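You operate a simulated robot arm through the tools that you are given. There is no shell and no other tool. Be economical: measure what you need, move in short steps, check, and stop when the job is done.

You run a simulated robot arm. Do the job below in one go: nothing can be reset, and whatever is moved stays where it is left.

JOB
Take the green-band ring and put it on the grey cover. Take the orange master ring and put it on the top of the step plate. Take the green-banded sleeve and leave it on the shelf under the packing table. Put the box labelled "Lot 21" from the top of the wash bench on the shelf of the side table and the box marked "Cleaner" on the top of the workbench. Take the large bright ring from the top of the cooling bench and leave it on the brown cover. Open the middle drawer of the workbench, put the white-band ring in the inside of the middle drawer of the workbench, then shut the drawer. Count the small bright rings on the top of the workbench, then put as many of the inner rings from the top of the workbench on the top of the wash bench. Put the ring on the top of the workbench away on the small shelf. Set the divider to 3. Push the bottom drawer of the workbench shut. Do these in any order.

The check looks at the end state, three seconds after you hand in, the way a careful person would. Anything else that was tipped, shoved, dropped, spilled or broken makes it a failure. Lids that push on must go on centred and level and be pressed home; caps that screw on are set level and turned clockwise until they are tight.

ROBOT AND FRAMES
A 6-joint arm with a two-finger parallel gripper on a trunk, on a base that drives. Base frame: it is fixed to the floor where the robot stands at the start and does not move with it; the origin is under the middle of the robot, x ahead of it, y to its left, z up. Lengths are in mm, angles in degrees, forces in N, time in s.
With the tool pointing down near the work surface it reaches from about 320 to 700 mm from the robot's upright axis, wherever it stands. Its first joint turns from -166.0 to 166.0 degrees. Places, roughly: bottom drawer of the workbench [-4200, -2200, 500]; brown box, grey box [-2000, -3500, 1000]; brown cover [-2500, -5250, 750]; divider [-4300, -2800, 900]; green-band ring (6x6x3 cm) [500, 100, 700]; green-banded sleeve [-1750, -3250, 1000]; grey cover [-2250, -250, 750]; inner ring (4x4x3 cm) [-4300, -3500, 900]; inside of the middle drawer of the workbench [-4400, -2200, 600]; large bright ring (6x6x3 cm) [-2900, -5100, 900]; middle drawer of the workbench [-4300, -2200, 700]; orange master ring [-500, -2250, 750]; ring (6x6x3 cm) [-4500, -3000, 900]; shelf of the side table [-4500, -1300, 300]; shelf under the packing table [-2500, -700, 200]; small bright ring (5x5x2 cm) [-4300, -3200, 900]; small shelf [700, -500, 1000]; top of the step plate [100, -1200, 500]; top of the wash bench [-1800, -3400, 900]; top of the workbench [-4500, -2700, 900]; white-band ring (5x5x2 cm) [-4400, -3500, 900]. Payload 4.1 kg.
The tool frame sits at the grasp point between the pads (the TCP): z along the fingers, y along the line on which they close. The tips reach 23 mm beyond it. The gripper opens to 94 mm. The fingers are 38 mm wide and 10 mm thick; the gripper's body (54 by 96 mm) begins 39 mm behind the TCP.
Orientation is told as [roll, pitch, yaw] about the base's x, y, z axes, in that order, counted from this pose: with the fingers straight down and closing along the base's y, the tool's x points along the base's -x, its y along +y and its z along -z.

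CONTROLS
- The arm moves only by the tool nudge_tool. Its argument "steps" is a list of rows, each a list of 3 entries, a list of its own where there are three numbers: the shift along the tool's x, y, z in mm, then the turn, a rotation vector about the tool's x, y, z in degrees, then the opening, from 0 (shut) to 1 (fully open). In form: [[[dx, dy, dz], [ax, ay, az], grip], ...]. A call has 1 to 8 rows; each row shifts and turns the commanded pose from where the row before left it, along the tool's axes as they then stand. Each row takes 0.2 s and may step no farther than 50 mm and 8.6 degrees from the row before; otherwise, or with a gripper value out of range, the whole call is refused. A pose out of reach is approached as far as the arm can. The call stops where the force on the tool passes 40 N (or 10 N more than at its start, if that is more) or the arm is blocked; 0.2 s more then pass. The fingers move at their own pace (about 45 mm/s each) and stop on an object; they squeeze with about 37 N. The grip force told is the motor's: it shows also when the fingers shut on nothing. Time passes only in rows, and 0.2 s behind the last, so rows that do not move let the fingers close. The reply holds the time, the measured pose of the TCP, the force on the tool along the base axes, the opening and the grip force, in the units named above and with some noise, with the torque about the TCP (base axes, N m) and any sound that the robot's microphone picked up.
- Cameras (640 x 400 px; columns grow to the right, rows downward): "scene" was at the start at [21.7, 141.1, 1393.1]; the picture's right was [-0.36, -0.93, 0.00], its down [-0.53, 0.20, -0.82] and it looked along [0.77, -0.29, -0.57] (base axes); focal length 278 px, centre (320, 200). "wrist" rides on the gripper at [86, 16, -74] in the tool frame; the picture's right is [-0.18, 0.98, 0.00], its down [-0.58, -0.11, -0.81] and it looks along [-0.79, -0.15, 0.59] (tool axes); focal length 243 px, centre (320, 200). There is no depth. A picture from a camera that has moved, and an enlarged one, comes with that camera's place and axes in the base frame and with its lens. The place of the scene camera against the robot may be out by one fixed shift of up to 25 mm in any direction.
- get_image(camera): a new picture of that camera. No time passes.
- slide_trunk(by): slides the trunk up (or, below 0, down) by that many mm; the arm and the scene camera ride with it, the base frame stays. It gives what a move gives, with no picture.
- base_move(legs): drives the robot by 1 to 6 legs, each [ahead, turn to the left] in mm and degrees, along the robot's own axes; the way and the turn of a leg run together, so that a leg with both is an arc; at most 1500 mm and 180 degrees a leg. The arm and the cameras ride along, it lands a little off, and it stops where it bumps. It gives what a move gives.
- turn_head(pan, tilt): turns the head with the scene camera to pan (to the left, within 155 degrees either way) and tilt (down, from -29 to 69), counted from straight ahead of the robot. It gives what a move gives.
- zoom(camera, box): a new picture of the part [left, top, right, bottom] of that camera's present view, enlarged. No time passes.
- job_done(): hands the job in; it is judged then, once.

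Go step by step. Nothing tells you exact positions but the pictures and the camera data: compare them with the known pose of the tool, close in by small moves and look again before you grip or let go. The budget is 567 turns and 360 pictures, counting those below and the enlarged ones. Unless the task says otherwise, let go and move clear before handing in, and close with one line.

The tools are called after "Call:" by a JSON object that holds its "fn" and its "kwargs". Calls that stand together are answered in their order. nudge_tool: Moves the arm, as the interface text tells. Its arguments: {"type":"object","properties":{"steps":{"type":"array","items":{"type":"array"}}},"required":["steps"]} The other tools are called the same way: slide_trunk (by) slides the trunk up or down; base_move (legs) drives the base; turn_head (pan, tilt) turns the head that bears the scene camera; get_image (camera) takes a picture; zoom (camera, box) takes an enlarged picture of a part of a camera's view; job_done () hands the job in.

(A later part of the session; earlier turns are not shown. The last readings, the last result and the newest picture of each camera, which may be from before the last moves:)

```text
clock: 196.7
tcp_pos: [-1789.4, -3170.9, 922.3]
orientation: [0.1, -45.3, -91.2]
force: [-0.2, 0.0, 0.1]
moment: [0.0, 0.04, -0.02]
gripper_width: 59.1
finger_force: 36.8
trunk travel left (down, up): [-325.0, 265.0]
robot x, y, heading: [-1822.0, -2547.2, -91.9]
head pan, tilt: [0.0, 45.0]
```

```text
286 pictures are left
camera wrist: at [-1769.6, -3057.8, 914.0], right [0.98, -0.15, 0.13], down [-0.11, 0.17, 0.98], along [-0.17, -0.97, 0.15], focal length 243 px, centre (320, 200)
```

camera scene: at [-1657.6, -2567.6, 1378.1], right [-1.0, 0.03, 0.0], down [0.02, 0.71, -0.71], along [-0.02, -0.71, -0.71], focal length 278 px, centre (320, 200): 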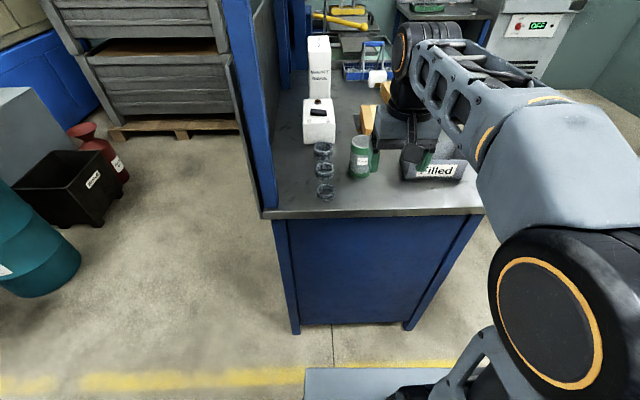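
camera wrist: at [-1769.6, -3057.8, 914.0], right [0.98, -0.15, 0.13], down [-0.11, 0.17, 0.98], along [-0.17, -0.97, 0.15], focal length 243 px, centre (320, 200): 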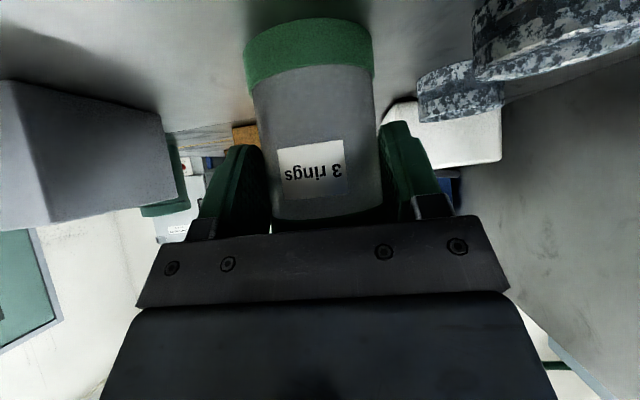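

Gripped at 59 mm. I lift it straight up and draw it back.

Call:
{"fn": "nudge_tool", "kwargs": {"steps": [[[-20, 0, -20], [0, 0, 0], 0.4], [[-31.8, 0, -31.8], [0, 0, 0], 0.4], [[-31.8, 0, -31.8], [0, 0, 0], 0.4], [[-15, 0, -31.8], [0, 0, 0], 0.4], [[31, 0, -31.8], [0, 0, 0], 0.4], [[31, 0, -31.8], [0, 0, 0], 0.4], [[31, 0, -31.8], [0, 0, 0], 0.4], [[31, 0, -31.8], [0, 0, 0], 0.4]]}}

Call:
{"fn": "get_image", "kwargs": {"camera": "scene"}}

Call:
{"fn": "get_image", "kwargs": {"camera": "wrist"}}

```text
clock: 198.5
tcp_pos: [-1784.9, -2980.4, 1072.6]
orientation: [0.2, -45.2, -91.4]
force: [-0.5, -0.4, -0.9]
moment: [0.04, -0.01, 0.01]
gripper_width: 58.9
finger_force: 37.3
trunk travel left (down, up): [-325.0, 265.0]
robot x, y, heading: [-1823.4, -2546.1, -92.1]
head pan, tilt: [0.0, 45.0]
```

```text
285 pictures are left
camera scene: at [-1657.6, -2567.8, 1378.1], right [-1.0, 0.03, 0.0], down [0.02, 0.71, -0.71], along [-0.02, -0.71, -0.71], focal length 278 px, centre (320, 200)
```

scene: 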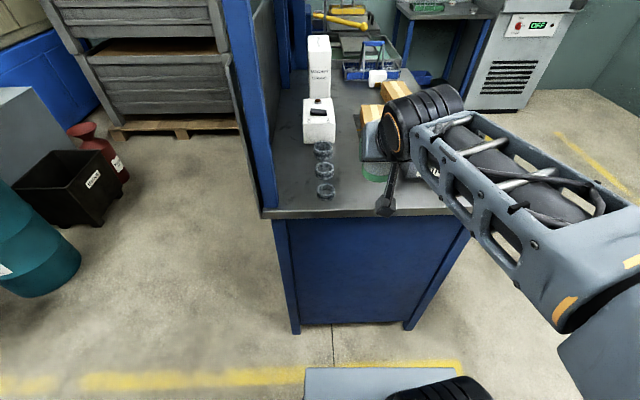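

```text
284 pictures are left
camera wrist: at [-1764.8, -2867.5, 1064.9], right [0.98, -0.15, 0.13], down [-0.11, 0.17, 0.98], along [-0.17, -0.97, 0.15], focal length 243 px, centre (320, 200)
```

wrist: 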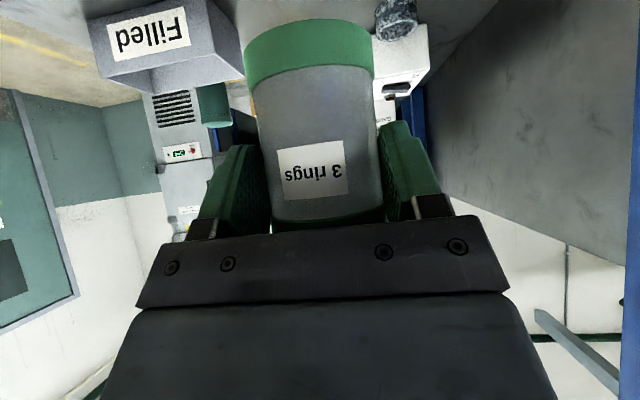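

Sleeve held upright. I back up the aisle and turn to face the left, empty end of the packing-table shelf.

Call:
{"fn": "base_move", "kwargs": {"legs": [[0, -6], [-1210, 0], [0, -82]]}}

Call:
{"fn": "turn_head", "kwargs": {"pan": 0, "tilt": 50}}

Call:
{"fn": "get_image", "kwargs": {"camera": "scene"}}

```text
clock: 208.5
tcp_pos: [-2062.6, -1405.0, 1073.6]
orientation: [0.1, -45.4, 179.2]
force: [0.7, -0.4, 0.2]
moment: [-0.01, -0.02, 0.0]
gripper_width: 59.1
finger_force: 37.0
trunk travel left (down, up): [-325.0, 265.0]
robot x, y, heading: [-1630.8, -1364.4, 178.6]
head pan, tilt: [0.0, 45.0]
```

```text
clock: 209.2
tcp_pos: [-2063.5, -1404.9, 1074.0]
orientation: [0.0, -45.3, 179.2]
force: [-0.4, 0.2, -0.9]
moment: [-0.04, -0.01, 0.01]
gripper_width: 58.9
finger_force: 37.0
trunk travel left (down, up): [-325.0, 265.0]
robot x, y, heading: [-1626.2, -1365.2, 178.7]
head pan, tilt: [0.0, 50.0]
```

```text
283 pictures are left
camera scene: at [-1649.6, -1523.5, 1371.2], right [0.02, 1.0, 0.0], down [0.77, -0.02, -0.64], along [-0.64, 0.02, -0.77], focal length 278 px, centre (320, 200)
```

scene: 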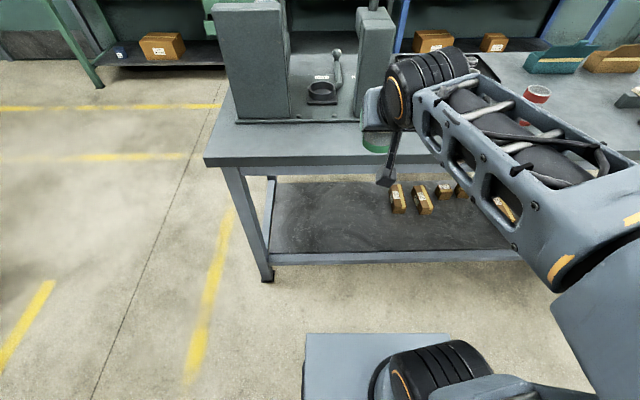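

Call:
{"fn": "slide_trunk", "kwargs": {"by": -325}}

Call:
{"fn": "nudge_tool", "kwargs": {"steps": [[[31, 0, 31], [0, 0, 0], 0.4], [[31, 0, 31], [0, 0, 0], 0.4], [[31, 0, 31], [0, 0, 0], 0.4], [[31, 0, 31], [0, 0, 0], 0.4], [[31, 0, 31], [0, 0, 0], 0.4]]}}

Call:
{"fn": "get_image", "kwargs": {"camera": "scene"}}

Call:
{"fn": "get_image", "kwargs": {"camera": "wrist"}}

```text
clock: 212.4
tcp_pos: [-2064.4, -1405.3, 749.6]
orientation: [0.1, -45.3, 179.2]
force: [0.4, 0.0, -0.6]
moment: [0.0, 0.0, -0.01]
gripper_width: 58.9
finger_force: 37.2
trunk travel left (down, up): [0.0, 590.0]
robot x, y, heading: [-1629.9, -1363.0, 178.7]
head pan, tilt: [0.0, 50.0]
```

```text
clock: 213.6
tcp_pos: [-2061.9, -1403.4, 521.0]
orientation: [5.4, -43.7, 170.6]
force: [-1.2, -1.5, 0.9]
moment: [0.08, -0.09, 0.02]
gripper_width: 58.9
finger_force: 36.7
trunk travel left (down, up): [0.0, 590.0]
robot x, y, heading: [-1629.1, -1362.1, 178.6]
head pan, tilt: [0.0, 50.0]
```

```text
282 pictures are left
camera scene: at [-1649.3, -1523.5, 1046.2], right [0.02, 1.0, 0.0], down [0.77, -0.02, -0.64], along [-0.64, 0.02, -0.77], focal length 278 px, centre (320, 200)
```

scene: 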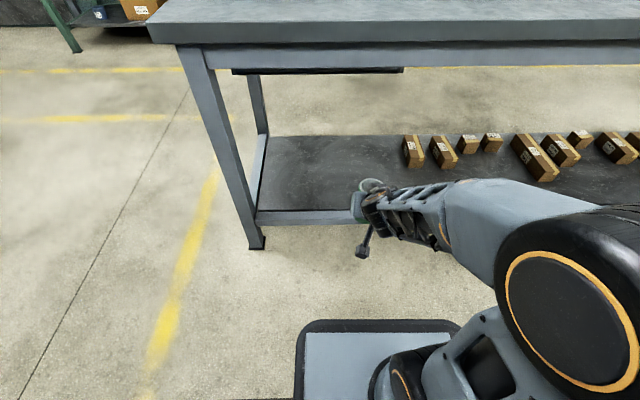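

```text
281 pictures are left
camera wrist: at [-1948.3, -1429.7, 516.9], right [-0.23, -0.95, 0.19], down [0.15, 0.16, 0.98], along [-0.96, 0.25, 0.11], focal length 243 px, centre (320, 200)
```

wrist: 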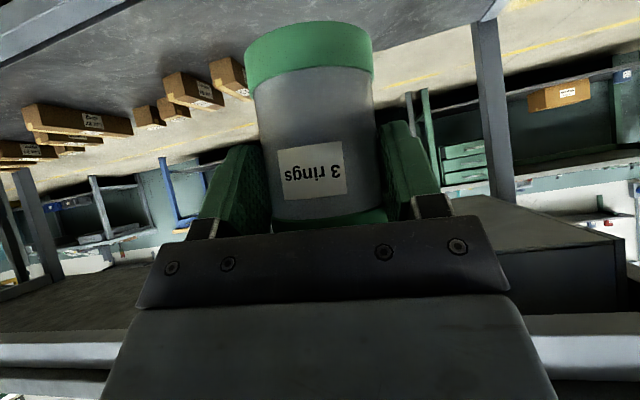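

The wrist is near a limit this close in; I move forward, where it should straighten.

Call:
{"fn": "nudge_tool", "kwargs": {"steps": [[[-31, 0, 31], [0, 0, 0], 0.4], [[-31, 0, 31], [0, 0, 0], 0.4], [[-31, 0, 31], [0, 0, 0], 0.4], [[0, 0, 0], [0, 0, 0], 0.4]]}}

```text
clock: 214.6
tcp_pos: [-2196.5, -1404.4, 526.0]
orientation: [0.1, -45.2, 179.3]
force: [-0.2, 0.3, -0.7]
moment: [-0.02, -0.02, -0.01]
gripper_width: 59.0
finger_force: 37.3
trunk travel left (down, up): [0.0, 590.0]
robot x, y, heading: [-1625.3, -1365.3, 178.7]
head pan, tilt: [0.0, 50.0]
```

Call:
{"fn": "nudge_tool", "kwargs": {"steps": [[[31, 0, 31], [0, 0, 0], 0.4], [[31, 0, 31], [0, 0, 0], 0.4], [[31, 0, 31], [0, 0, 0], 0.4], [[0, 0, 0], [0, 0, 0], 0.4]]}}

Call:
{"fn": "get_image", "kwargs": {"camera": "wrist"}}

Call:
{"fn": "get_image", "kwargs": {"camera": "scene"}}

```text
clock: 215.6
tcp_pos: [-2197.3, -1405.5, 397.7]
orientation: [0.0, -45.2, 179.3]
force: [0.5, -0.6, -1.0]
moment: [-0.03, 0.01, -0.04]
gripper_width: 59.0
finger_force: 37.1
trunk travel left (down, up): [0.0, 590.0]
robot x, y, heading: [-1628.8, -1366.0, 178.4]
head pan, tilt: [0.0, 50.0]
```

```text
280 pictures are left
camera wrist: at [-2082.3, -1422.5, 390.6], right [-0.14, -0.98, 0.13], down [0.16, 0.11, 0.98], along [-0.98, 0.16, 0.15], focal length 243 px, centre (320, 200)
```

wrist: 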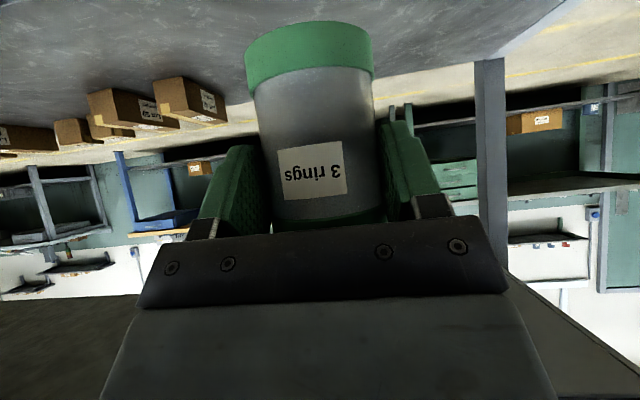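

```text
279 pictures are left
camera scene: at [-1649.6, -1523.5, 1046.2], right [0.02, 1.0, 0.0], down [0.77, -0.02, -0.64], along [-0.64, 0.02, -0.77], focal length 278 px, centre (320, 200)
```

scene: 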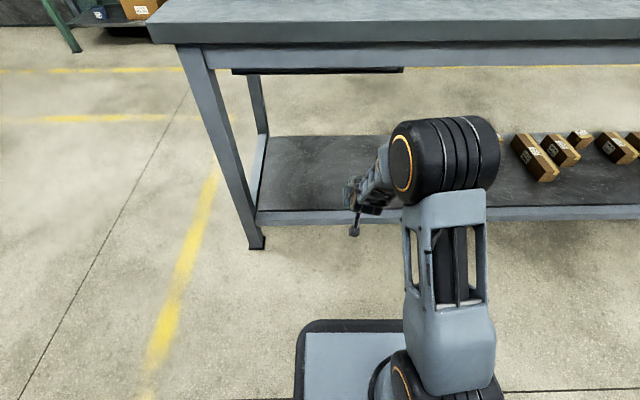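

The shelf is about z = 190 with its front edge near x = -2275. I drive in a little with the sleeve below the table top, then lower.

Call:
{"fn": "base_move", "kwargs": {"legs": [[165, 0]]}}

Call:
{"fn": "get_image", "kwargs": {"camera": "scene"}}

Call:
{"fn": "get_image", "kwargs": {"camera": "wrist"}}

```text
clock: 217.1
tcp_pos: [-2366.1, -1403.5, 399.2]
orientation: [0.0, -45.2, 179.3]
force: [-0.2, 0.5, -0.5]
moment: [0.02, -0.02, 0.01]
gripper_width: 58.9
finger_force: 36.8
trunk travel left (down, up): [0.0, 590.0]
robot x, y, heading: [-1797.4, -1360.1, 178.6]
head pan, tilt: [0.0, 50.0]
```

```text
278 pictures are left
camera scene: at [-1817.2, -1519.7, 1046.2], right [0.02, 1.0, 0.0], down [0.77, -0.02, -0.64], along [-0.64, 0.01, -0.77], focal length 278 px, centre (320, 200)
```

scene: 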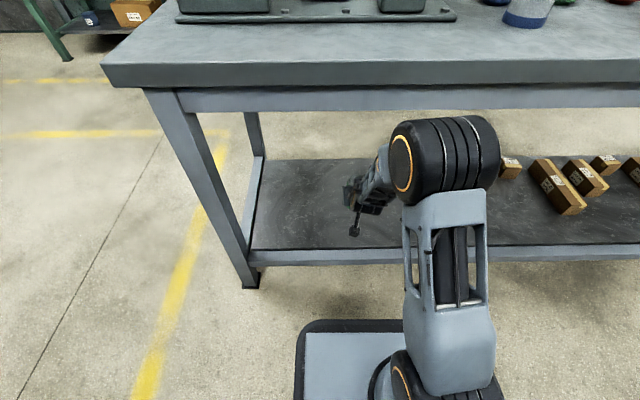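

```text
277 pictures are left
camera wrist: at [-2250.3, -1420.1, 390.9], right [-0.14, -0.98, 0.13], down [0.16, 0.11, 0.98], along [-0.98, 0.16, 0.15], focal length 243 px, centre (320, 200)
```

wrist: 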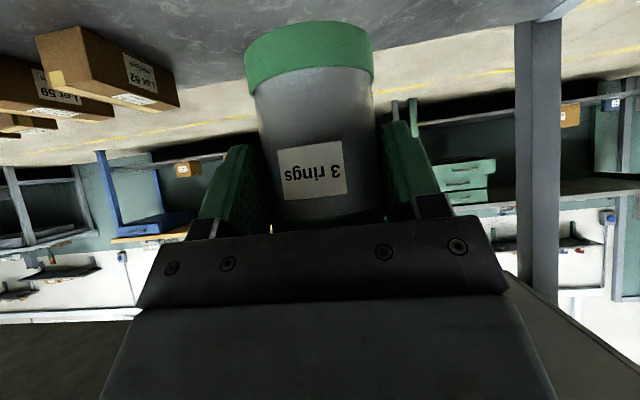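

Call:
{"fn": "nudge_tool", "kwargs": {"steps": [[[31, 0, 31], [0, 0, 0], 0.4], [[31, 0, 31], [0, 0, 0], 0.4], [[8, 0, 8], [0, 0, 0], 0.4], [[0, 0, 0], [0, 0, 0], 0.4]]}}

Call:
{"fn": "get_image", "kwargs": {"camera": "scene"}}

Call:
{"fn": "get_image", "kwargs": {"camera": "wrist"}}

```text
clock: 218.1
tcp_pos: [-2368.6, -1420.9, 308.0]
orientation: [-1.0, -45.1, -179.9]
force: [0.0, -0.1, -0.6]
moment: [-0.01, 0.02, 0.01]
gripper_width: 59.1
finger_force: 37.0
out of reach, approached as far as the arm can: row 1, 2, 3
trunk travel left (down, up): [0.0, 590.0]
robot x, y, heading: [-1794.0, -1361.1, 178.9]
head pan, tilt: [0.0, 50.0]
```

```text
276 pictures are left
camera scene: at [-1817.2, -1519.7, 1046.1], right [0.02, 1.0, 0.0], down [0.77, -0.02, -0.64], along [-0.64, 0.01, -0.77], focal length 278 px, centre (320, 200)
```

scene: 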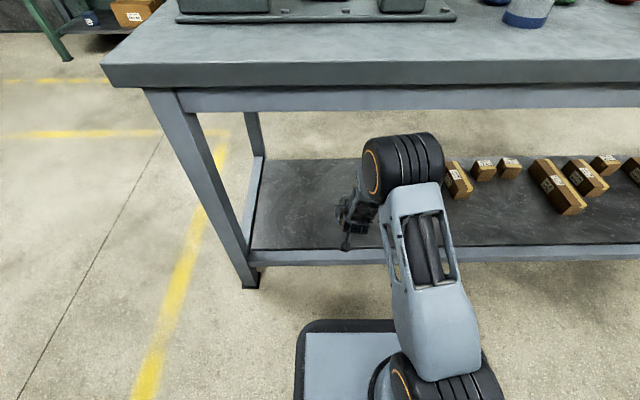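

```text
275 pictures are left
camera wrist: at [-2254.0, -1437.6, 299.8], right [-0.14, -0.98, 0.12], down [0.16, 0.09, 0.98], along [-0.98, 0.16, 0.15], focal length 243 px, centre (320, 200)
```

wrist: 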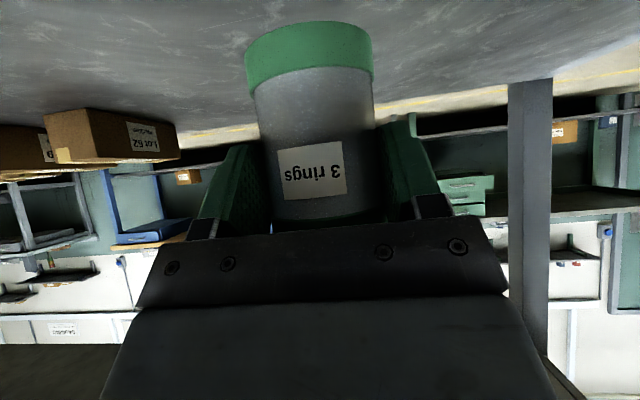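

Call:
{"fn": "nudge_tool", "kwargs": {"steps": [[[-28, 0, 28], [0, 0, 0], 0.4], [[-28, 0, 28], [0, 0, 0], 0.4], [[0, 0, 0], [0, 0, 0], 0.4]]}}

```text
clock: 218.9
tcp_pos: [-2449.0, -1420.1, 305.4]
orientation: [0.0, -45.2, 179.4]
force: [0.0, 0.6, -1.4]
moment: [0.01, -0.02, -0.01]
gripper_width: 59.0
finger_force: 37.2
trunk travel left (down, up): [0.0, 590.0]
robot x, y, heading: [-1795.8, -1360.3, 178.9]
head pan, tilt: [0.0, 50.0]
```

Call:
{"fn": "nudge_tool", "kwargs": {"steps": [[[14, 0, 14], [0, 0, 0], 0.4], [[14, 0, 14], [0, 0, 0], 0.4], [[0, 0, 0], [0, 0, 0], 0.4]]}}

Call:
{"fn": "get_image", "kwargs": {"camera": "wrist"}}

```text
clock: 219.7
tcp_pos: [-2449.3, -1419.3, 266.7]
orientation: [0.0, -45.2, 179.5]
force: [0.4, -0.3, -0.8]
moment: [0.03, -0.02, 0.01]
gripper_width: 58.7
finger_force: 36.9
trunk travel left (down, up): [0.0, 590.0]
robot x, y, heading: [-1796.3, -1357.9, 178.8]
head pan, tilt: [0.0, 50.0]
```

```text
274 pictures are left
camera wrist: at [-2333.6, -1437.4, 258.3], right [-0.14, -0.98, 0.13], down [0.16, 0.11, 0.98], along [-0.98, 0.16, 0.15], focal length 243 px, centre (320, 200)
```

wrist: 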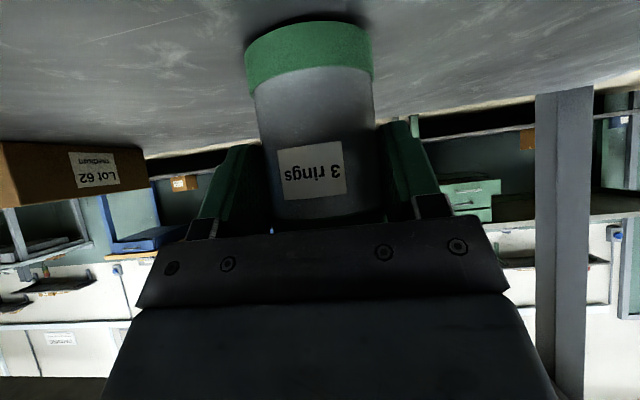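

Call:
{"fn": "nudge_tool", "kwargs": {"steps": [[[3, 0, 3], [0, 0, 0], 0.4], [[3, 0, 3], [0, 0, 0], 0.4], [[3, 0, 3], [0, 0, 0], 0.4], [[3, 0, 3], [0, 0, 0], 0.4], [[3, 0, 3], [0, 0, 0], 0.4], [[3, 0, 3], [0, 0, 0], 0.4], [[3, 0, 3], [0, 0, 0], 0.4], [[3, 0, 3], [0, 0, 0], 0.4]]}}

```text
clock: 220.7
tcp_pos: [-2454.8, -1420.0, 257.4]
orientation: [0.1, -46.5, 179.5]
force: [0.4, -0.8, 13.7]
moment: [0.09, -0.1, -0.02]
gripper_width: 59.0
finger_force: 36.8
trunk travel left (down, up): [0.0, 590.0]
robot x, y, heading: [-1795.8, -1360.8, 178.9]
head pan, tilt: [0.0, 50.0]
stopped in row 5: the force on the tool passed its limit (the readings are from after the stop); the commanded pose is now the measured one
```

Call:
{"fn": "nudge_tool", "kwargs": {"steps": [[[-1, 0, -1], [0, 1.2, 0], 0.4], [[0, 0, 0], [0, 0, 0], 0.4]]}}

Call:
{"fn": "get_image", "kwargs": {"camera": "wrist"}}

```text
clock: 221.3
tcp_pos: [-2454.8, -1420.7, 257.7]
orientation: [0.0, -45.1, 179.3]
force: [-4.4, -0.1, 14.2]
moment: [0.04, 0.96, 0.01]
gripper_width: 58.8
finger_force: 36.8
trunk travel left (down, up): [0.0, 590.0]
robot x, y, heading: [-1796.0, -1359.6, 178.6]
head pan, tilt: [0.0, 50.0]
```

```text
273 pictures are left
camera wrist: at [-2338.9, -1437.6, 250.0], right [-0.14, -0.98, 0.13], down [0.16, 0.11, 0.98], along [-0.98, 0.16, 0.14], focal length 243 px, centre (320, 200)
```

wrist: 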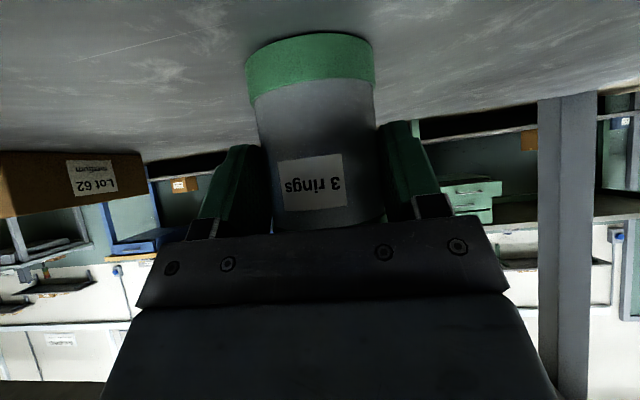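

Call:
{"fn": "nudge_tool", "kwargs": {"steps": [[[-1, 0, -1], [0, -0.6, 0], 0.4], [[0, 0, 0], [0, 0, 0], 0.62], [[0, 0, 0], [0, 0, 0], 0.7], [[0, 0, 0], [0, 0, 0], 0.8], [[0, 0, 0], [0, 0, 0], 0.8]]}}

Call:
{"fn": "get_image", "kwargs": {"camera": "wrist"}}

```text
clock: 222.5
tcp_pos: [-2454.4, -1420.4, 258.0]
orientation: [0.0, -45.4, 179.4]
force: [0.3, 0.6, -0.5]
moment: [-0.02, 0.01, 0.01]
gripper_width: 75.1
finger_force: 0.1
trunk travel left (down, up): [0.0, 590.0]
robot x, y, heading: [-1793.6, -1360.1, 178.9]
head pan, tilt: [0.0, 50.0]
```

```text
272 pictures are left
camera wrist: at [-2337.9, -1437.8, 249.2], right [-0.14, -0.98, 0.13], down [0.17, 0.11, 0.98], along [-0.98, 0.16, 0.15], focal length 243 px, centre (320, 200)
```

wrist: 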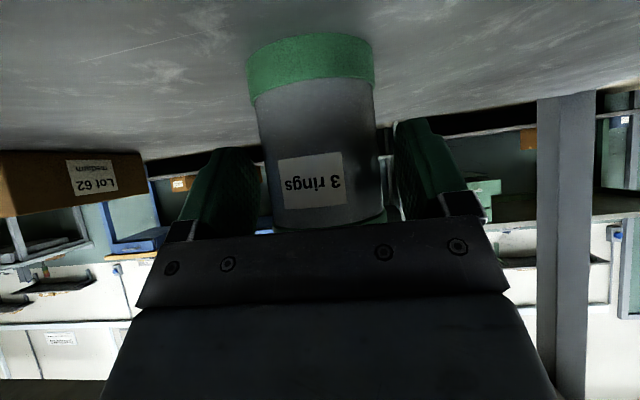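

The sleeve stands on the shelf. I back the base straight out.

Call:
{"fn": "base_move", "kwargs": {"legs": [[-330, 0]]}}

Call:
{"fn": "get_image", "kwargs": {"camera": "wrist"}}

```text
clock: 224.6
tcp_pos: [-2137.7, -1426.4, 258.6]
orientation: [0.1, -45.5, 179.3]
force: [-0.1, -0.1, 0.6]
moment: [-0.01, 0.0, -0.02]
gripper_width: 75.2
finger_force: 0.0
trunk travel left (down, up): [0.0, 590.0]
robot x, y, heading: [-1480.9, -1363.0, 179.0]
head pan, tilt: [0.0, 50.0]
```

```text
271 pictures are left
camera wrist: at [-2021.7, -1443.6, 249.4], right [-0.14, -0.98, 0.13], down [0.17, 0.11, 0.98], along [-0.98, 0.16, 0.15], focal length 243 px, centre (320, 200)
```

wrist: 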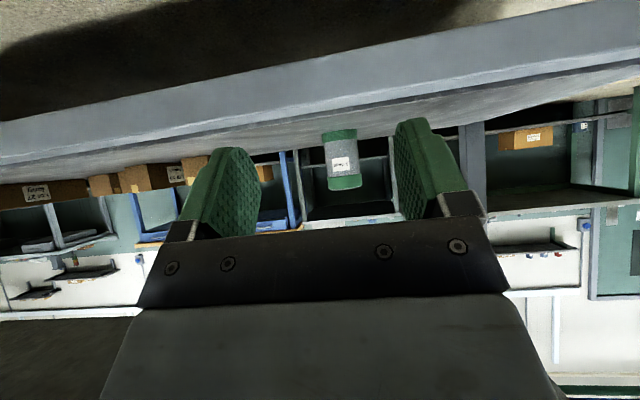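

The sleeve stands upright on the shelf. I raise the trunk, tuck the arm and straighten the tool.

Call:
{"fn": "slide_trunk", "kwargs": {"by": 325}}

Call:
{"fn": "nudge_tool", "kwargs": {"steps": [[[0, 0, -45], [0, 8.5, 0], 0.8], [[0, 0, -45], [0, 8.5, 0], 0.8], [[0, 0, -45], [0, 8.5, 0], 0.8], [[0, 0, -45], [0, 8.5, 0], 0.8], [[0, 0, -45], [0, 8.5, 0], 0.8], [[0, 0, -45], [0, 2.8, 0], 0.8], [[0, 0, -45], [0, 0, 0], 0.8], [[20, 0, -45], [0, 0, 0], 0.8]]}}

Call:
{"fn": "nudge_tool", "kwargs": {"steps": [[[40, 0, -20], [0, 0, 0], 0.8], [[40, 0, -20], [0, 0, 0], 0.8], [[0, -20, -40], [0, 0, 0], 0.8], [[0, -20, -40], [0, 0, 0], 0.8]]}}

```text
clock: 227.8
tcp_pos: [-2135.9, -1427.3, 582.8]
orientation: [0.0, -45.5, 179.2]
force: [0.0, -1.3, 0.7]
moment: [-0.03, 0.03, 0.0]
gripper_width: 75.1
finger_force: 0.1
trunk travel left (down, up): [-325.0, 265.0]
robot x, y, heading: [-1481.3, -1364.4, 178.6]
head pan, tilt: [0.0, 50.0]
```

```text
clock: 229.6
tcp_pos: [-2005.6, -1426.5, 874.1]
orientation: [-3.3, -6.5, 177.7]
force: [-0.5, -0.3, -0.2]
moment: [0.0, -0.01, 0.04]
gripper_width: 75.1
finger_force: 0.1
out of reach, approached as far as the arm can: row 2, 3
trunk travel left (down, up): [-325.0, 265.0]
robot x, y, heading: [-1481.4, -1365.5, 179.0]
head pan, tilt: [0.0, 50.0]
```

```text
clock: 230.6
tcp_pos: [-1911.8, -1394.8, 985.3]
orientation: [-3.3, -6.6, 177.8]
force: [-0.8, -0.3, -0.7]
moment: [0.01, -0.04, 0.0]
gripper_width: 75.2
finger_force: 0.0
trunk travel left (down, up): [-325.0, 265.0]
robot x, y, heading: [-1480.6, -1365.3, 178.8]
head pan, tilt: [0.0, 50.0]
```

Call:
{"fn": "nudge_tool", "kwargs": {"steps": [[[0, 0, -20], [-3.3, 6.6, -0.5], 0.8], [[0, 0, -20], [0, 0, 0], 0.8]]}}

Call:
{"fn": "base_move", "kwargs": {"legs": [[0, 82], [1000, 0]]}}

Call:
{"fn": "turn_head", "kwargs": {"pan": 10, "tilt": 30}}

Call:
{"fn": "get_image", "kwargs": {"camera": "scene"}}

```text
clock: 231.2
tcp_pos: [-1910.0, -1397.1, 1027.9]
orientation: [0.1, 0.2, 178.1]
force: [-0.3, 0.5, 0.0]
moment: [0.02, -0.03, 0.01]
gripper_width: 75.1
finger_force: 0.0
trunk travel left (down, up): [-325.0, 265.0]
robot x, y, heading: [-1476.2, -1366.6, 178.8]
head pan, tilt: [0.0, 50.0]
```

```text
clock: 239.8
tcp_pos: [-1735.7, -2766.2, 1027.7]
orientation: [0.1, 0.0, -102.4]
force: [-0.4, -0.7, 0.6]
moment: [0.0, -0.01, 0.02]
gripper_width: 75.0
finger_force: 0.0
trunk travel left (down, up): [-325.0, 265.0]
robot x, y, heading: [-1691.4, -2338.0, -101.8]
head pan, tilt: [0.0, 50.0]
```

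```text
clock: 240.6
tcp_pos: [-1735.7, -2767.1, 1026.7]
orientation: [0.0, 0.0, -102.4]
force: [-0.1, -0.5, -0.4]
moment: [0.05, 0.01, -0.02]
gripper_width: 75.2
finger_force: 0.1
trunk travel left (down, up): [-325.0, 265.0]
robot x, y, heading: [-1687.6, -2336.9, -101.6]
head pan, tilt: [10.0, 30.0]
```

```text
270 pictures are left
camera scene: at [-1515.9, -2395.8, 1400.6], right [-1.0, 0.03, 0.0], down [0.02, 0.5, -0.87], along [-0.03, -0.87, -0.5], focal length 278 px, centre (320, 200)
```

scene: 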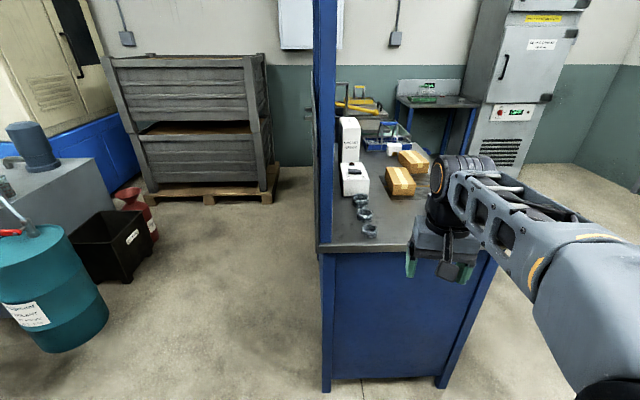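

Call:
{"fn": "zoom", "kwargs": {"camera": "scene", "box": [310, 90, 490, 200]}}

Call:
{"fn": "zoom", "kwargs": {"camera": "scene", "box": [380, 140, 440, 200]}}

```text
3.56 times, centred on (400, 145) of scene
camera zoom: at [-1515.9, -2395.8, 1400.6], right [-1.0, 0.03, 0.0], down [0.02, 0.5, -0.87], along [-0.03, -0.87, -0.5], focal length 987 px, centre (36, 396)
```

zoom: 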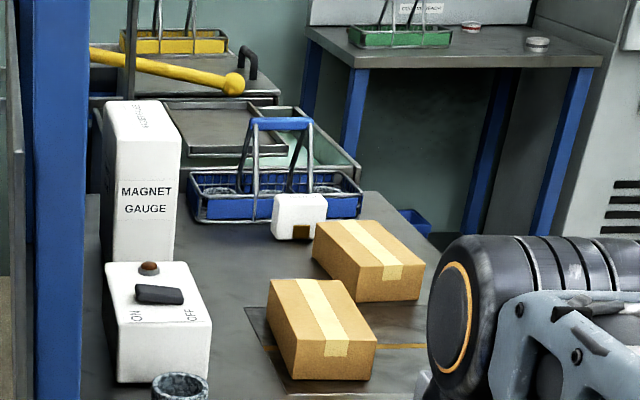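

```text
6.67 times, centred on (410, 170) of scene
camera zoom: at [-1515.9, -2395.8, 1400.6], right [-1.0, 0.03, 0.0], down [0.02, 0.5, -0.87], along [-0.03, -0.87, -0.5], focal length 1851 px, centre (-280, 400)
```

zoom: 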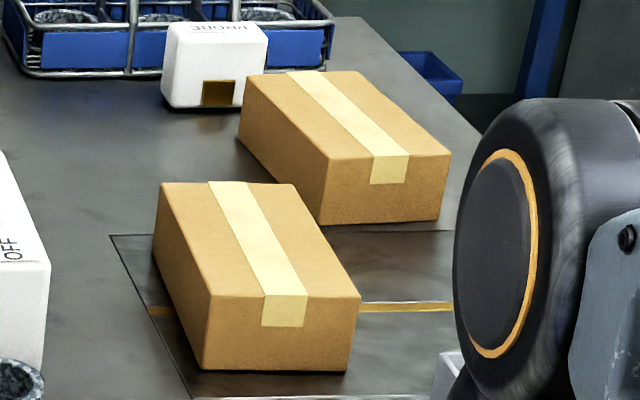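

No labels on this side; the boxes sit near the bench's west edge. I drive round to the west side to read them.

Call:
{"fn": "base_move", "kwargs": {"legs": [[0, -78.4], [1000, 0], [0, 90], [1000, 0], [0, 90]]}}

Call:
{"fn": "turn_head", "kwargs": {"pan": 0, "tilt": 38}}

Call:
{"fn": "get_image", "kwargs": {"camera": "scene"}}

```text
clock: 261.5
tcp_pos: [-2260.2, -3253.3, 1026.7]
orientation: [0.1, 0.0, 0.0]
force: [0.5, -0.2, 0.4]
moment: [-0.05, 0.0, 0.0]
gripper_width: 75.2
finger_force: 0.0
trunk travel left (down, up): [-325.0, 265.0]
robot x, y, heading: [-2689.1, -3296.1, 0.9]
head pan, tilt: [10.0, 30.0]
```

```text
clock: 262.3
tcp_pos: [-2260.3, -3253.4, 1027.3]
orientation: [0.0, 0.0, 0.0]
force: [-0.8, 0.0, -0.1]
moment: [-0.01, 0.0, 0.01]
gripper_width: 75.3
finger_force: 0.0
trunk travel left (down, up): [-325.0, 265.0]
robot x, y, heading: [-2689.4, -3302.0, 0.7]
head pan, tilt: [0.0, 38.0]
```

```text
267 pictures are left
camera scene: at [-2666.0, -3126.6, 1388.4], right [0.01, -1.0, 0.0], down [-0.62, -0.01, -0.79], along [0.79, 0.01, -0.62], focal length 278 px, centre (320, 200)
```

scene: 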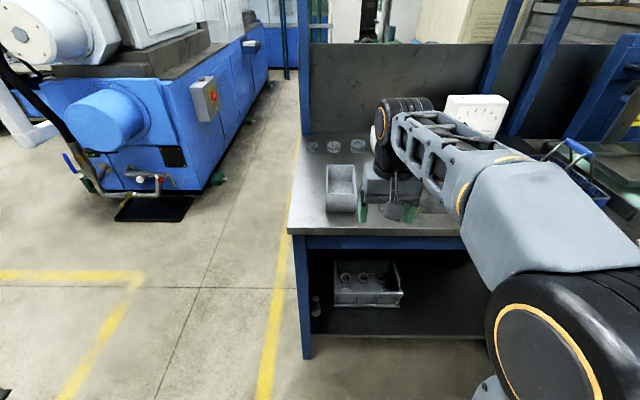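

Call:
{"fn": "get_image", "kwargs": {"camera": "wrist"}}

Call:
{"fn": "nudge_tool", "kwargs": {"steps": [[[0, 48, 0], [0, 0, 0], 0.8], [[0, 48, 0], [0, 0, 0], 0.8], [[10, 48, 0], [0, 0, 0], 0.8], [[10, 48, 0], [0, 0, 0], 0.8], [[10, 48, 0], [0, 0, 0], 0.8], [[10, 48, 0], [0, 0, 0], 0.8], [[10, 48, 0], [0, 0, 0], 0.8]]}}

Call:
{"fn": "get_image", "kwargs": {"camera": "scene"}}

```text
266 pictures are left
camera wrist: at [-2345.2, -3237.1, 1102.8], right [0.18, 0.98, 0.0], down [0.58, -0.11, 0.81], along [0.79, -0.15, -0.59], focal length 243 px, centre (320, 200)
```

wrist: 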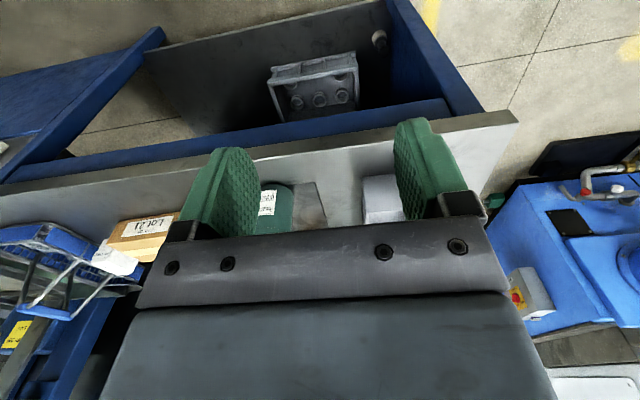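

```text
clock: 263.9
tcp_pos: [-2308.8, -2915.5, 1026.1]
orientation: [0.0, 0.0, 0.0]
force: [0.3, -0.7, 0.6]
moment: [0.01, 0.03, 0.0]
gripper_width: 75.5
finger_force: 0.1
trunk travel left (down, up): [-325.0, 265.0]
robot x, y, heading: [-2689.5, -3297.1, 0.7]
head pan, tilt: [0.0, 38.0]
```

```text
265 pictures are left
camera scene: at [-2666.1, -3126.7, 1388.3], right [0.01, -1.0, 0.0], down [-0.62, -0.01, -0.79], along [0.79, 0.01, -0.62], focal length 278 px, centre (320, 200)
```

scene: 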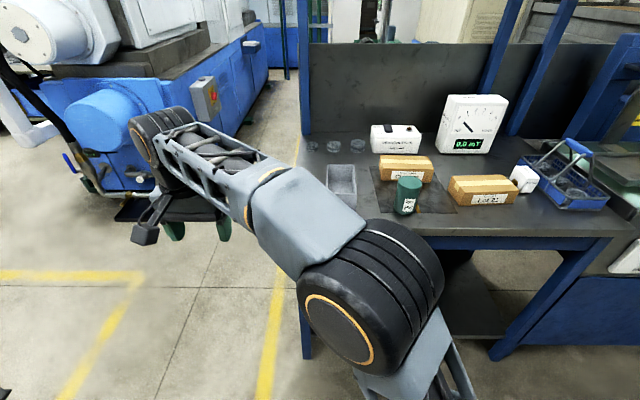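

Call:
{"fn": "zoom", "kwargs": {"camera": "scene", "box": [310, 120, 550, 250]}}

Call:
{"fn": "zoom", "kwargs": {"camera": "scene", "box": [370, 145, 450, 195]}}

Call:
{"fn": "zoom", "kwargs": {"camera": "scene", "box": [390, 165, 530, 225]}}

```text
2.67 times, centred on (430, 185) of scene
camera zoom: at [-2666.1, -3126.7, 1388.3], right [0.01, -1.0, 0.0], down [-0.62, -0.01, -0.79], along [0.79, 0.01, -0.62], focal length 740 px, centre (27, 240)
```

zoom: 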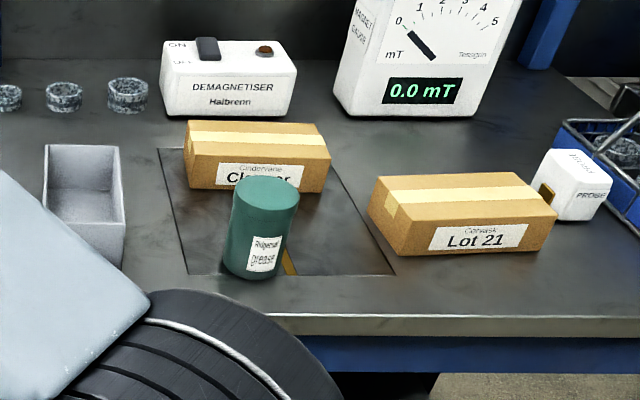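

```text
8.00 times, centred on (410, 170) of scene
camera zoom: at [-2666.1, -3126.7, 1388.3], right [0.01, -1.0, 0.0], down [-0.62, -0.01, -0.79], along [0.79, 0.01, -0.62], focal length 2222 px, centre (-400, 440)
```

zoom: 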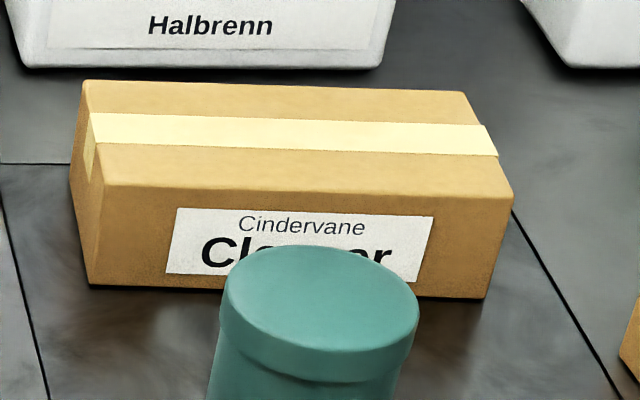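

```text
4.57 times, centred on (460, 195) of scene
camera zoom: at [-2666.1, -3126.7, 1388.3], right [0.01, -1.0, 0.0], down [-0.62, -0.01, -0.79], along [0.79, 0.01, -0.62], focal length 1270 px, centre (-320, 223)
```

zoom: 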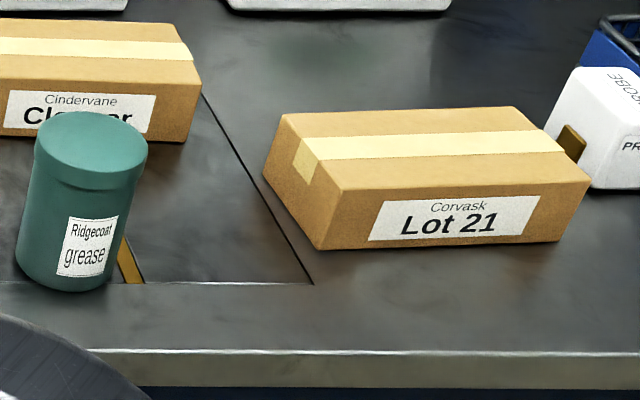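

I can read the labels: "Lot 21" is the front-right box, "Cleaner" the one behind the grease can. I drive a bit closer and bring the arm over "Lot 21".

Call:
{"fn": "base_move", "kwargs": {"legs": [[150, 0]]}}

Call:
{"fn": "nudge_tool", "kwargs": {"steps": [[[0, -30, -20], [0, 0, -8.5], 0.8], [[0, -30, -20], [0, 0, -8.5], 0.8], [[0, -30, 0], [0, 0, -8.5], 0.8], [[0, -30, 0], [0, 0, -8.5], 0.8], [[0, -30, 0], [0, 0, -8.5], 0.8], [[0, 0, 0], [0, 0, -8.5], 1], [[0, 0, 0], [0, 0, -8.5], 1], [[0, 0, 0], [0, 0, -8.5], 1]]}}

```text
clock: 265.2
tcp_pos: [-2157.4, -2914.4, 1025.7]
orientation: [0.0, 0.0, 0.2]
force: [0.0, -0.3, 0.5]
moment: [0.01, 0.01, 0.0]
gripper_width: 75.2
finger_force: 0.0
trunk travel left (down, up): [-325.0, 265.0]
robot x, y, heading: [-2539.9, -3297.2, 0.9]
head pan, tilt: [0.0, 38.0]
```

```text
clock: 267.0
tcp_pos: [-2113.2, -3053.9, 1065.0]
orientation: [0.0, 0.1, 68.2]
force: [-1.1, 0.4, 0.5]
moment: [0.0, -0.01, -0.03]
gripper_width: 94.0
finger_force: 0.0
trunk travel left (down, up): [-325.0, 265.0]
robot x, y, heading: [-2541.1, -3297.5, 0.6]
head pan, tilt: [0.0, 38.0]
```

Call:
{"fn": "nudge_tool", "kwargs": {"steps": [[[0, 0, 0], [0, 0, -8.5], 1], [[0, 0, 0], [0, 0, -8.5], 1], [[0, 0, 0], [0, 0, -4.8], 1], [[49, 0, 0], [0, 0, 0], 1], [[49, 0, 0], [0, 0, 0], 1], [[49, 0, 0], [0, 0, 0], 1], [[49, 0, 0], [0, 0, 0], 1], [[49, 0, 0], [0, 0, 0], 1]]}}

Call:
{"fn": "nudge_tool", "kwargs": {"steps": [[[49, 0, 0], [0, 0, 0], 1], [[49, 0, 0], [0, 0, 0], 1], [[49, 0, 0], [0, 0, 0], 1], [[49, 0, 0], [0, 0, 0], 1], [[49, 0, 0], [0, 0, 0], 1], [[49, 0, 0], [0, 0, 0], 1], [[0, 0, 0], [0, 0, 0], 1]]}}

Call:
{"fn": "get_image", "kwargs": {"camera": "wrist"}}

Call:
{"fn": "get_image", "kwargs": {"camera": "scene"}}

```text
clock: 268.8
tcp_pos: [-2116.2, -3297.9, 1067.0]
orientation: [0.0, 0.0, 89.9]
force: [-0.1, -0.2, 1.0]
moment: [-0.02, 0.02, 0.0]
gripper_width: 94.1
finger_force: 0.0
trunk travel left (down, up): [-325.0, 265.0]
robot x, y, heading: [-2538.6, -3300.2, 1.0]
head pan, tilt: [0.0, 38.0]
```

```text
clock: 270.4
tcp_pos: [-2117.5, -3593.9, 1065.5]
orientation: [0.0, 0.0, 90.0]
force: [-0.8, 0.4, -0.5]
moment: [0.01, -0.02, -0.03]
gripper_width: 93.9
finger_force: 0.1
trunk travel left (down, up): [-325.0, 265.0]
robot x, y, heading: [-2540.2, -3299.8, 0.6]
head pan, tilt: [0.0, 38.0]
```

```text
261 pictures are left
camera wrist: at [-2131.9, -3680.4, 1139.5], right [-0.98, 0.19, 0.0], down [0.11, 0.58, 0.81], along [0.15, 0.79, -0.59], focal length 243 px, centre (320, 200)
```

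wrist: 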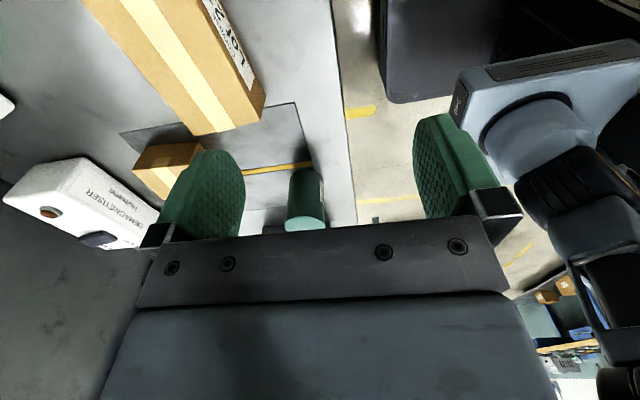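

```text
260 pictures are left
camera scene: at [-2514.6, -3125.5, 1388.4], right [0.01, -1.0, 0.0], down [-0.62, -0.01, -0.79], along [0.79, 0.01, -0.62], focal length 278 px, centre (320, 200)
```

scene: 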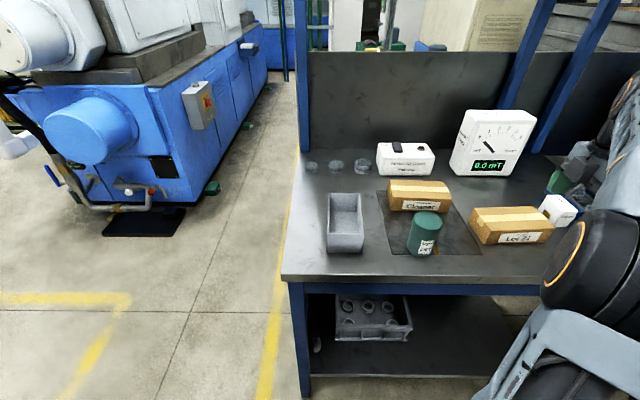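

Call:
{"fn": "zoom", "kwargs": {"camera": "wrist", "box": [60, 0, 300, 150]}}

```text
2.67 times, centred on (180, 75) of wrist
camera zoom: at [-2131.9, -3680.4, 1139.5], right [-0.98, 0.19, 0.0], down [0.11, 0.58, 0.81], along [0.15, 0.79, -0.59], focal length 647 px, centre (693, 533)
```

zoom: 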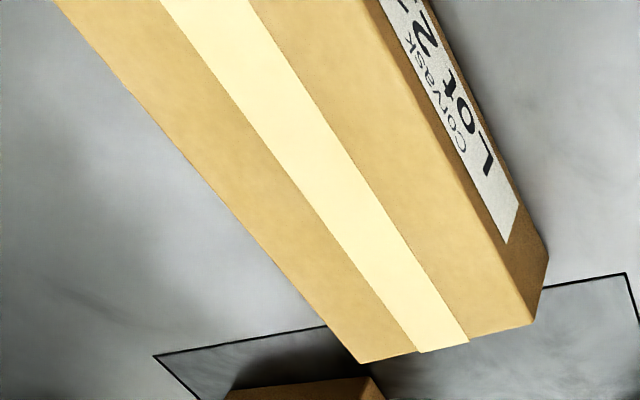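

Lot 21 is 78.5 mm wide, centre about [-1997, -3611], yaw about 2.5°. I line up and go down partway.

Call:
{"fn": "nudge_tool", "kwargs": {"steps": [[[6, -40, 0], [0, 0, 0], 1], [[6, -40, 0], [0, 0, 0], 1], [[6, -40, 0], [0, 0, 0], 1], [[0, 0, 40], [0, 0, -2.5], 1], [[0, 0, 40], [0, 0, 0], 1], [[0, 0, 10], [0, 0, 0], 1], [[0, 0, 0], [0, 0, 0], 1]]}}

Call:
{"fn": "get_image", "kwargs": {"camera": "wrist"}}

Call:
{"fn": "get_image", "kwargs": {"camera": "scene"}}

```text
clock: 272.0
tcp_pos: [-2011.7, -3603.8, 967.2]
orientation: [0.0, 0.0, 92.4]
force: [0.1, -0.4, 0.4]
moment: [0.04, -0.02, 0.03]
gripper_width: 94.2
finger_force: 0.2
out of reach, approached as far as the arm can: row 3
trunk travel left (down, up): [-325.0, 265.0]
robot x, y, heading: [-2538.7, -3295.0, 0.9]
head pan, tilt: [0.0, 38.0]
```

```text
258 pictures are left
camera wrist: at [-2023.2, -3690.7, 1041.9], right [-0.99, 0.14, 0.0], down [0.08, 0.59, 0.81], along [0.12, 0.8, -0.59], focal length 243 px, centre (320, 200)
```

wrist: 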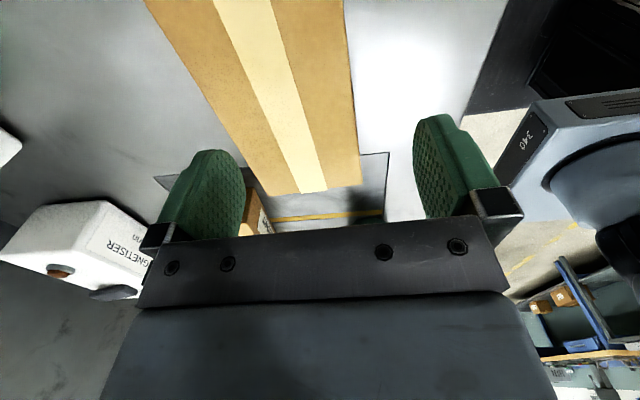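

```text
257 pictures are left
camera scene: at [-2514.6, -3125.1, 1388.3], right [0.01, -1.0, 0.0], down [-0.62, -0.01, -0.79], along [0.79, 0.01, -0.62], focal length 278 px, centre (320, 200)
```

scene: 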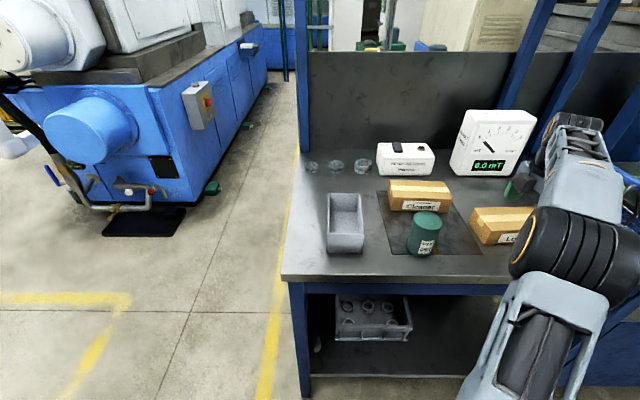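

Call:
{"fn": "nudge_tool", "kwargs": {"steps": [[[9, -18, 10], [0, 0, -0.8], 1], [[0, 0, 10], [0, 0, 0], 1], [[0, 0, 0], [0, 0, 0], 1]]}}

Call:
{"fn": "zoom", "kwargs": {"camera": "wrist", "box": [120, 0, 520, 250]}}

```text
clock: 272.8
tcp_pos: [-1994.0, -3612.0, 947.2]
orientation: [0.1, -0.1, 93.2]
force: [-0.3, -0.5, -0.3]
moment: [0.0, -0.01, 0.03]
gripper_width: 94.0
finger_force: 0.0
trunk travel left (down, up): [-325.0, 265.0]
robot x, y, heading: [-2537.8, -3295.4, 0.7]
head pan, tilt: [0.0, 38.0]
```

```text
1.60 times, centred on (320, 125) of wrist
camera zoom: at [-2005.1, -3699.8, 1022.5], right [-0.99, 0.13, 0.0], down [0.08, 0.59, 0.81], along [0.1, 0.8, -0.59], focal length 388 px, centre (320, 320)
```

zoom: 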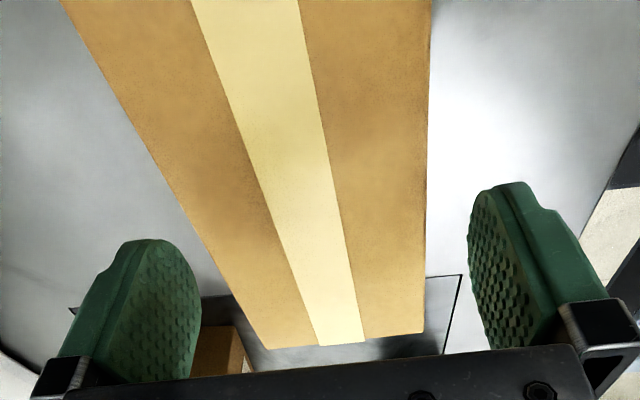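

Call:
{"fn": "nudge_tool", "kwargs": {"steps": [[[0, -3, 0], [0, 0, 0], 1], [[0, 0, 20], [0, 0, 0], 1], [[0, 0, 15], [0, 0, 0], 1], [[0, 0, 8], [0, 0, 0], 1], [[0, 0, 0], [0, 0, 0], 1]]}}

Call:
{"fn": "zoom", "kwargs": {"camera": "wrist", "box": [120, 0, 520, 250]}}

```text
clock: 274.0
tcp_pos: [-1992.4, -3612.8, 905.6]
orientation: [0.0, 0.0, 93.1]
force: [0.1, -0.3, 0.0]
moment: [-0.05, 0.03, 0.03]
gripper_width: 94.2
finger_force: 0.0
trunk travel left (down, up): [-325.0, 265.0]
robot x, y, heading: [-2540.1, -3301.4, 0.8]
head pan, tilt: [0.0, 38.0]
```

```text
1.60 times, centred on (320, 125) of wrist
camera zoom: at [-2002.2, -3699.8, 979.4], right [-0.99, 0.13, 0.0], down [0.08, 0.59, 0.81], along [0.1, 0.8, -0.59], focal length 388 px, centre (320, 320)
```

zoom: 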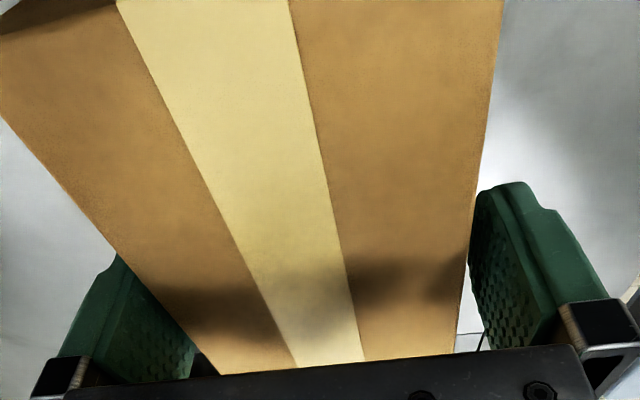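

Call:
{"fn": "nudge_tool", "kwargs": {"steps": [[[0, 0, 5], [0, 0, 0], 1], [[0, 0, 0], [0, 0, 0], 0.7], [[0, 0, 0], [0, 0, 0], 0.6], [[0, 0, 0], [0, 0, 0], 0.6], [[0, 0, 0], [0, 0, 0], 0.6]]}}

```text
clock: 275.2
tcp_pos: [-1992.2, -3613.3, 900.5]
orientation: [0.0, -0.1, 93.2]
force: [2.2, -0.6, 1.5]
moment: [-0.26, -0.26, 0.05]
gripper_width: 84.6
finger_force: 37.1
trunk travel left (down, up): [-325.0, 265.0]
robot x, y, heading: [-2536.1, -3298.7, 0.7]
head pan, tilt: [0.0, 38.0]
```

Gripped at 84.6 mm. I lift it and check.

Call:
{"fn": "nudge_tool", "kwargs": {"steps": [[[0, 0, -20], [0, 0, 0], 0.6], [[0, 0, -45], [0, 0, 0], 0.6], [[0, 0, -45], [0, 0, 0], 0.6], [[0, 0, -30], [0, 0, 0], 0.6], [[0, 45, 0], [0, 0, 0], 0.6], [[0, 45, 0], [0, 0, 0], 0.6], [[-20, 40, 0], [0, 0, 0], 0.6], [[-40, 20, 0], [0, 0, 0], 0.6]]}}

Call:
{"fn": "get_image", "kwargs": {"camera": "wrist"}}

Call:
{"fn": "get_image", "kwargs": {"camera": "scene"}}

```text
clock: 277.0
tcp_pos: [-2154.7, -3552.5, 1035.8]
orientation: [-0.1, 0.0, 93.3]
force: [1.4, -0.4, -3.6]
moment: [0.0, 0.0, 0.04]
gripper_width: 84.7
finger_force: 36.9
out of reach, approached as far as the arm can: row 4
trunk travel left (down, up): [-325.0, 265.0]
robot x, y, heading: [-2540.6, -3296.5, 0.9]
head pan, tilt: [0.0, 38.0]
```

```text
254 pictures are left
camera wrist: at [-2165.3, -3639.4, 1111.7], right [-0.99, 0.13, 0.0], down [0.08, 0.59, 0.81], along [0.1, 0.8, -0.59], focal length 243 px, centre (320, 200)
```

wrist: 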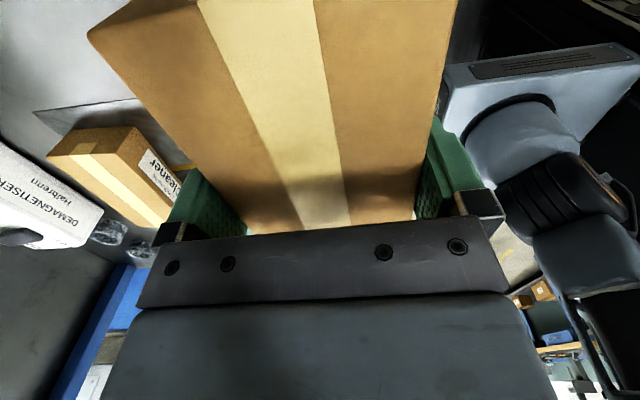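

```text
253 pictures are left
camera scene: at [-2514.5, -3125.4, 1388.3], right [0.01, -1.0, 0.0], down [-0.62, -0.01, -0.79], along [0.79, 0.01, -0.62], focal length 278 px, centre (320, 200)
```

scene: 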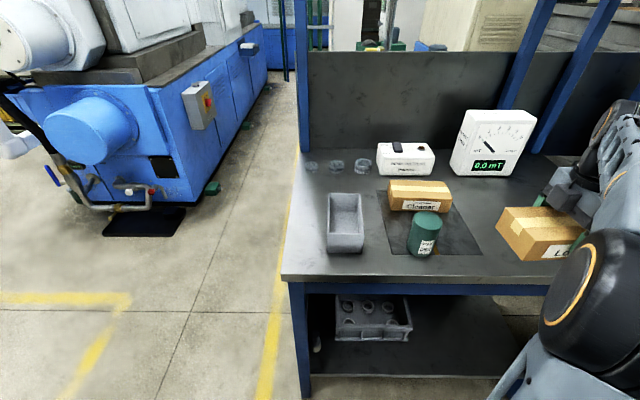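

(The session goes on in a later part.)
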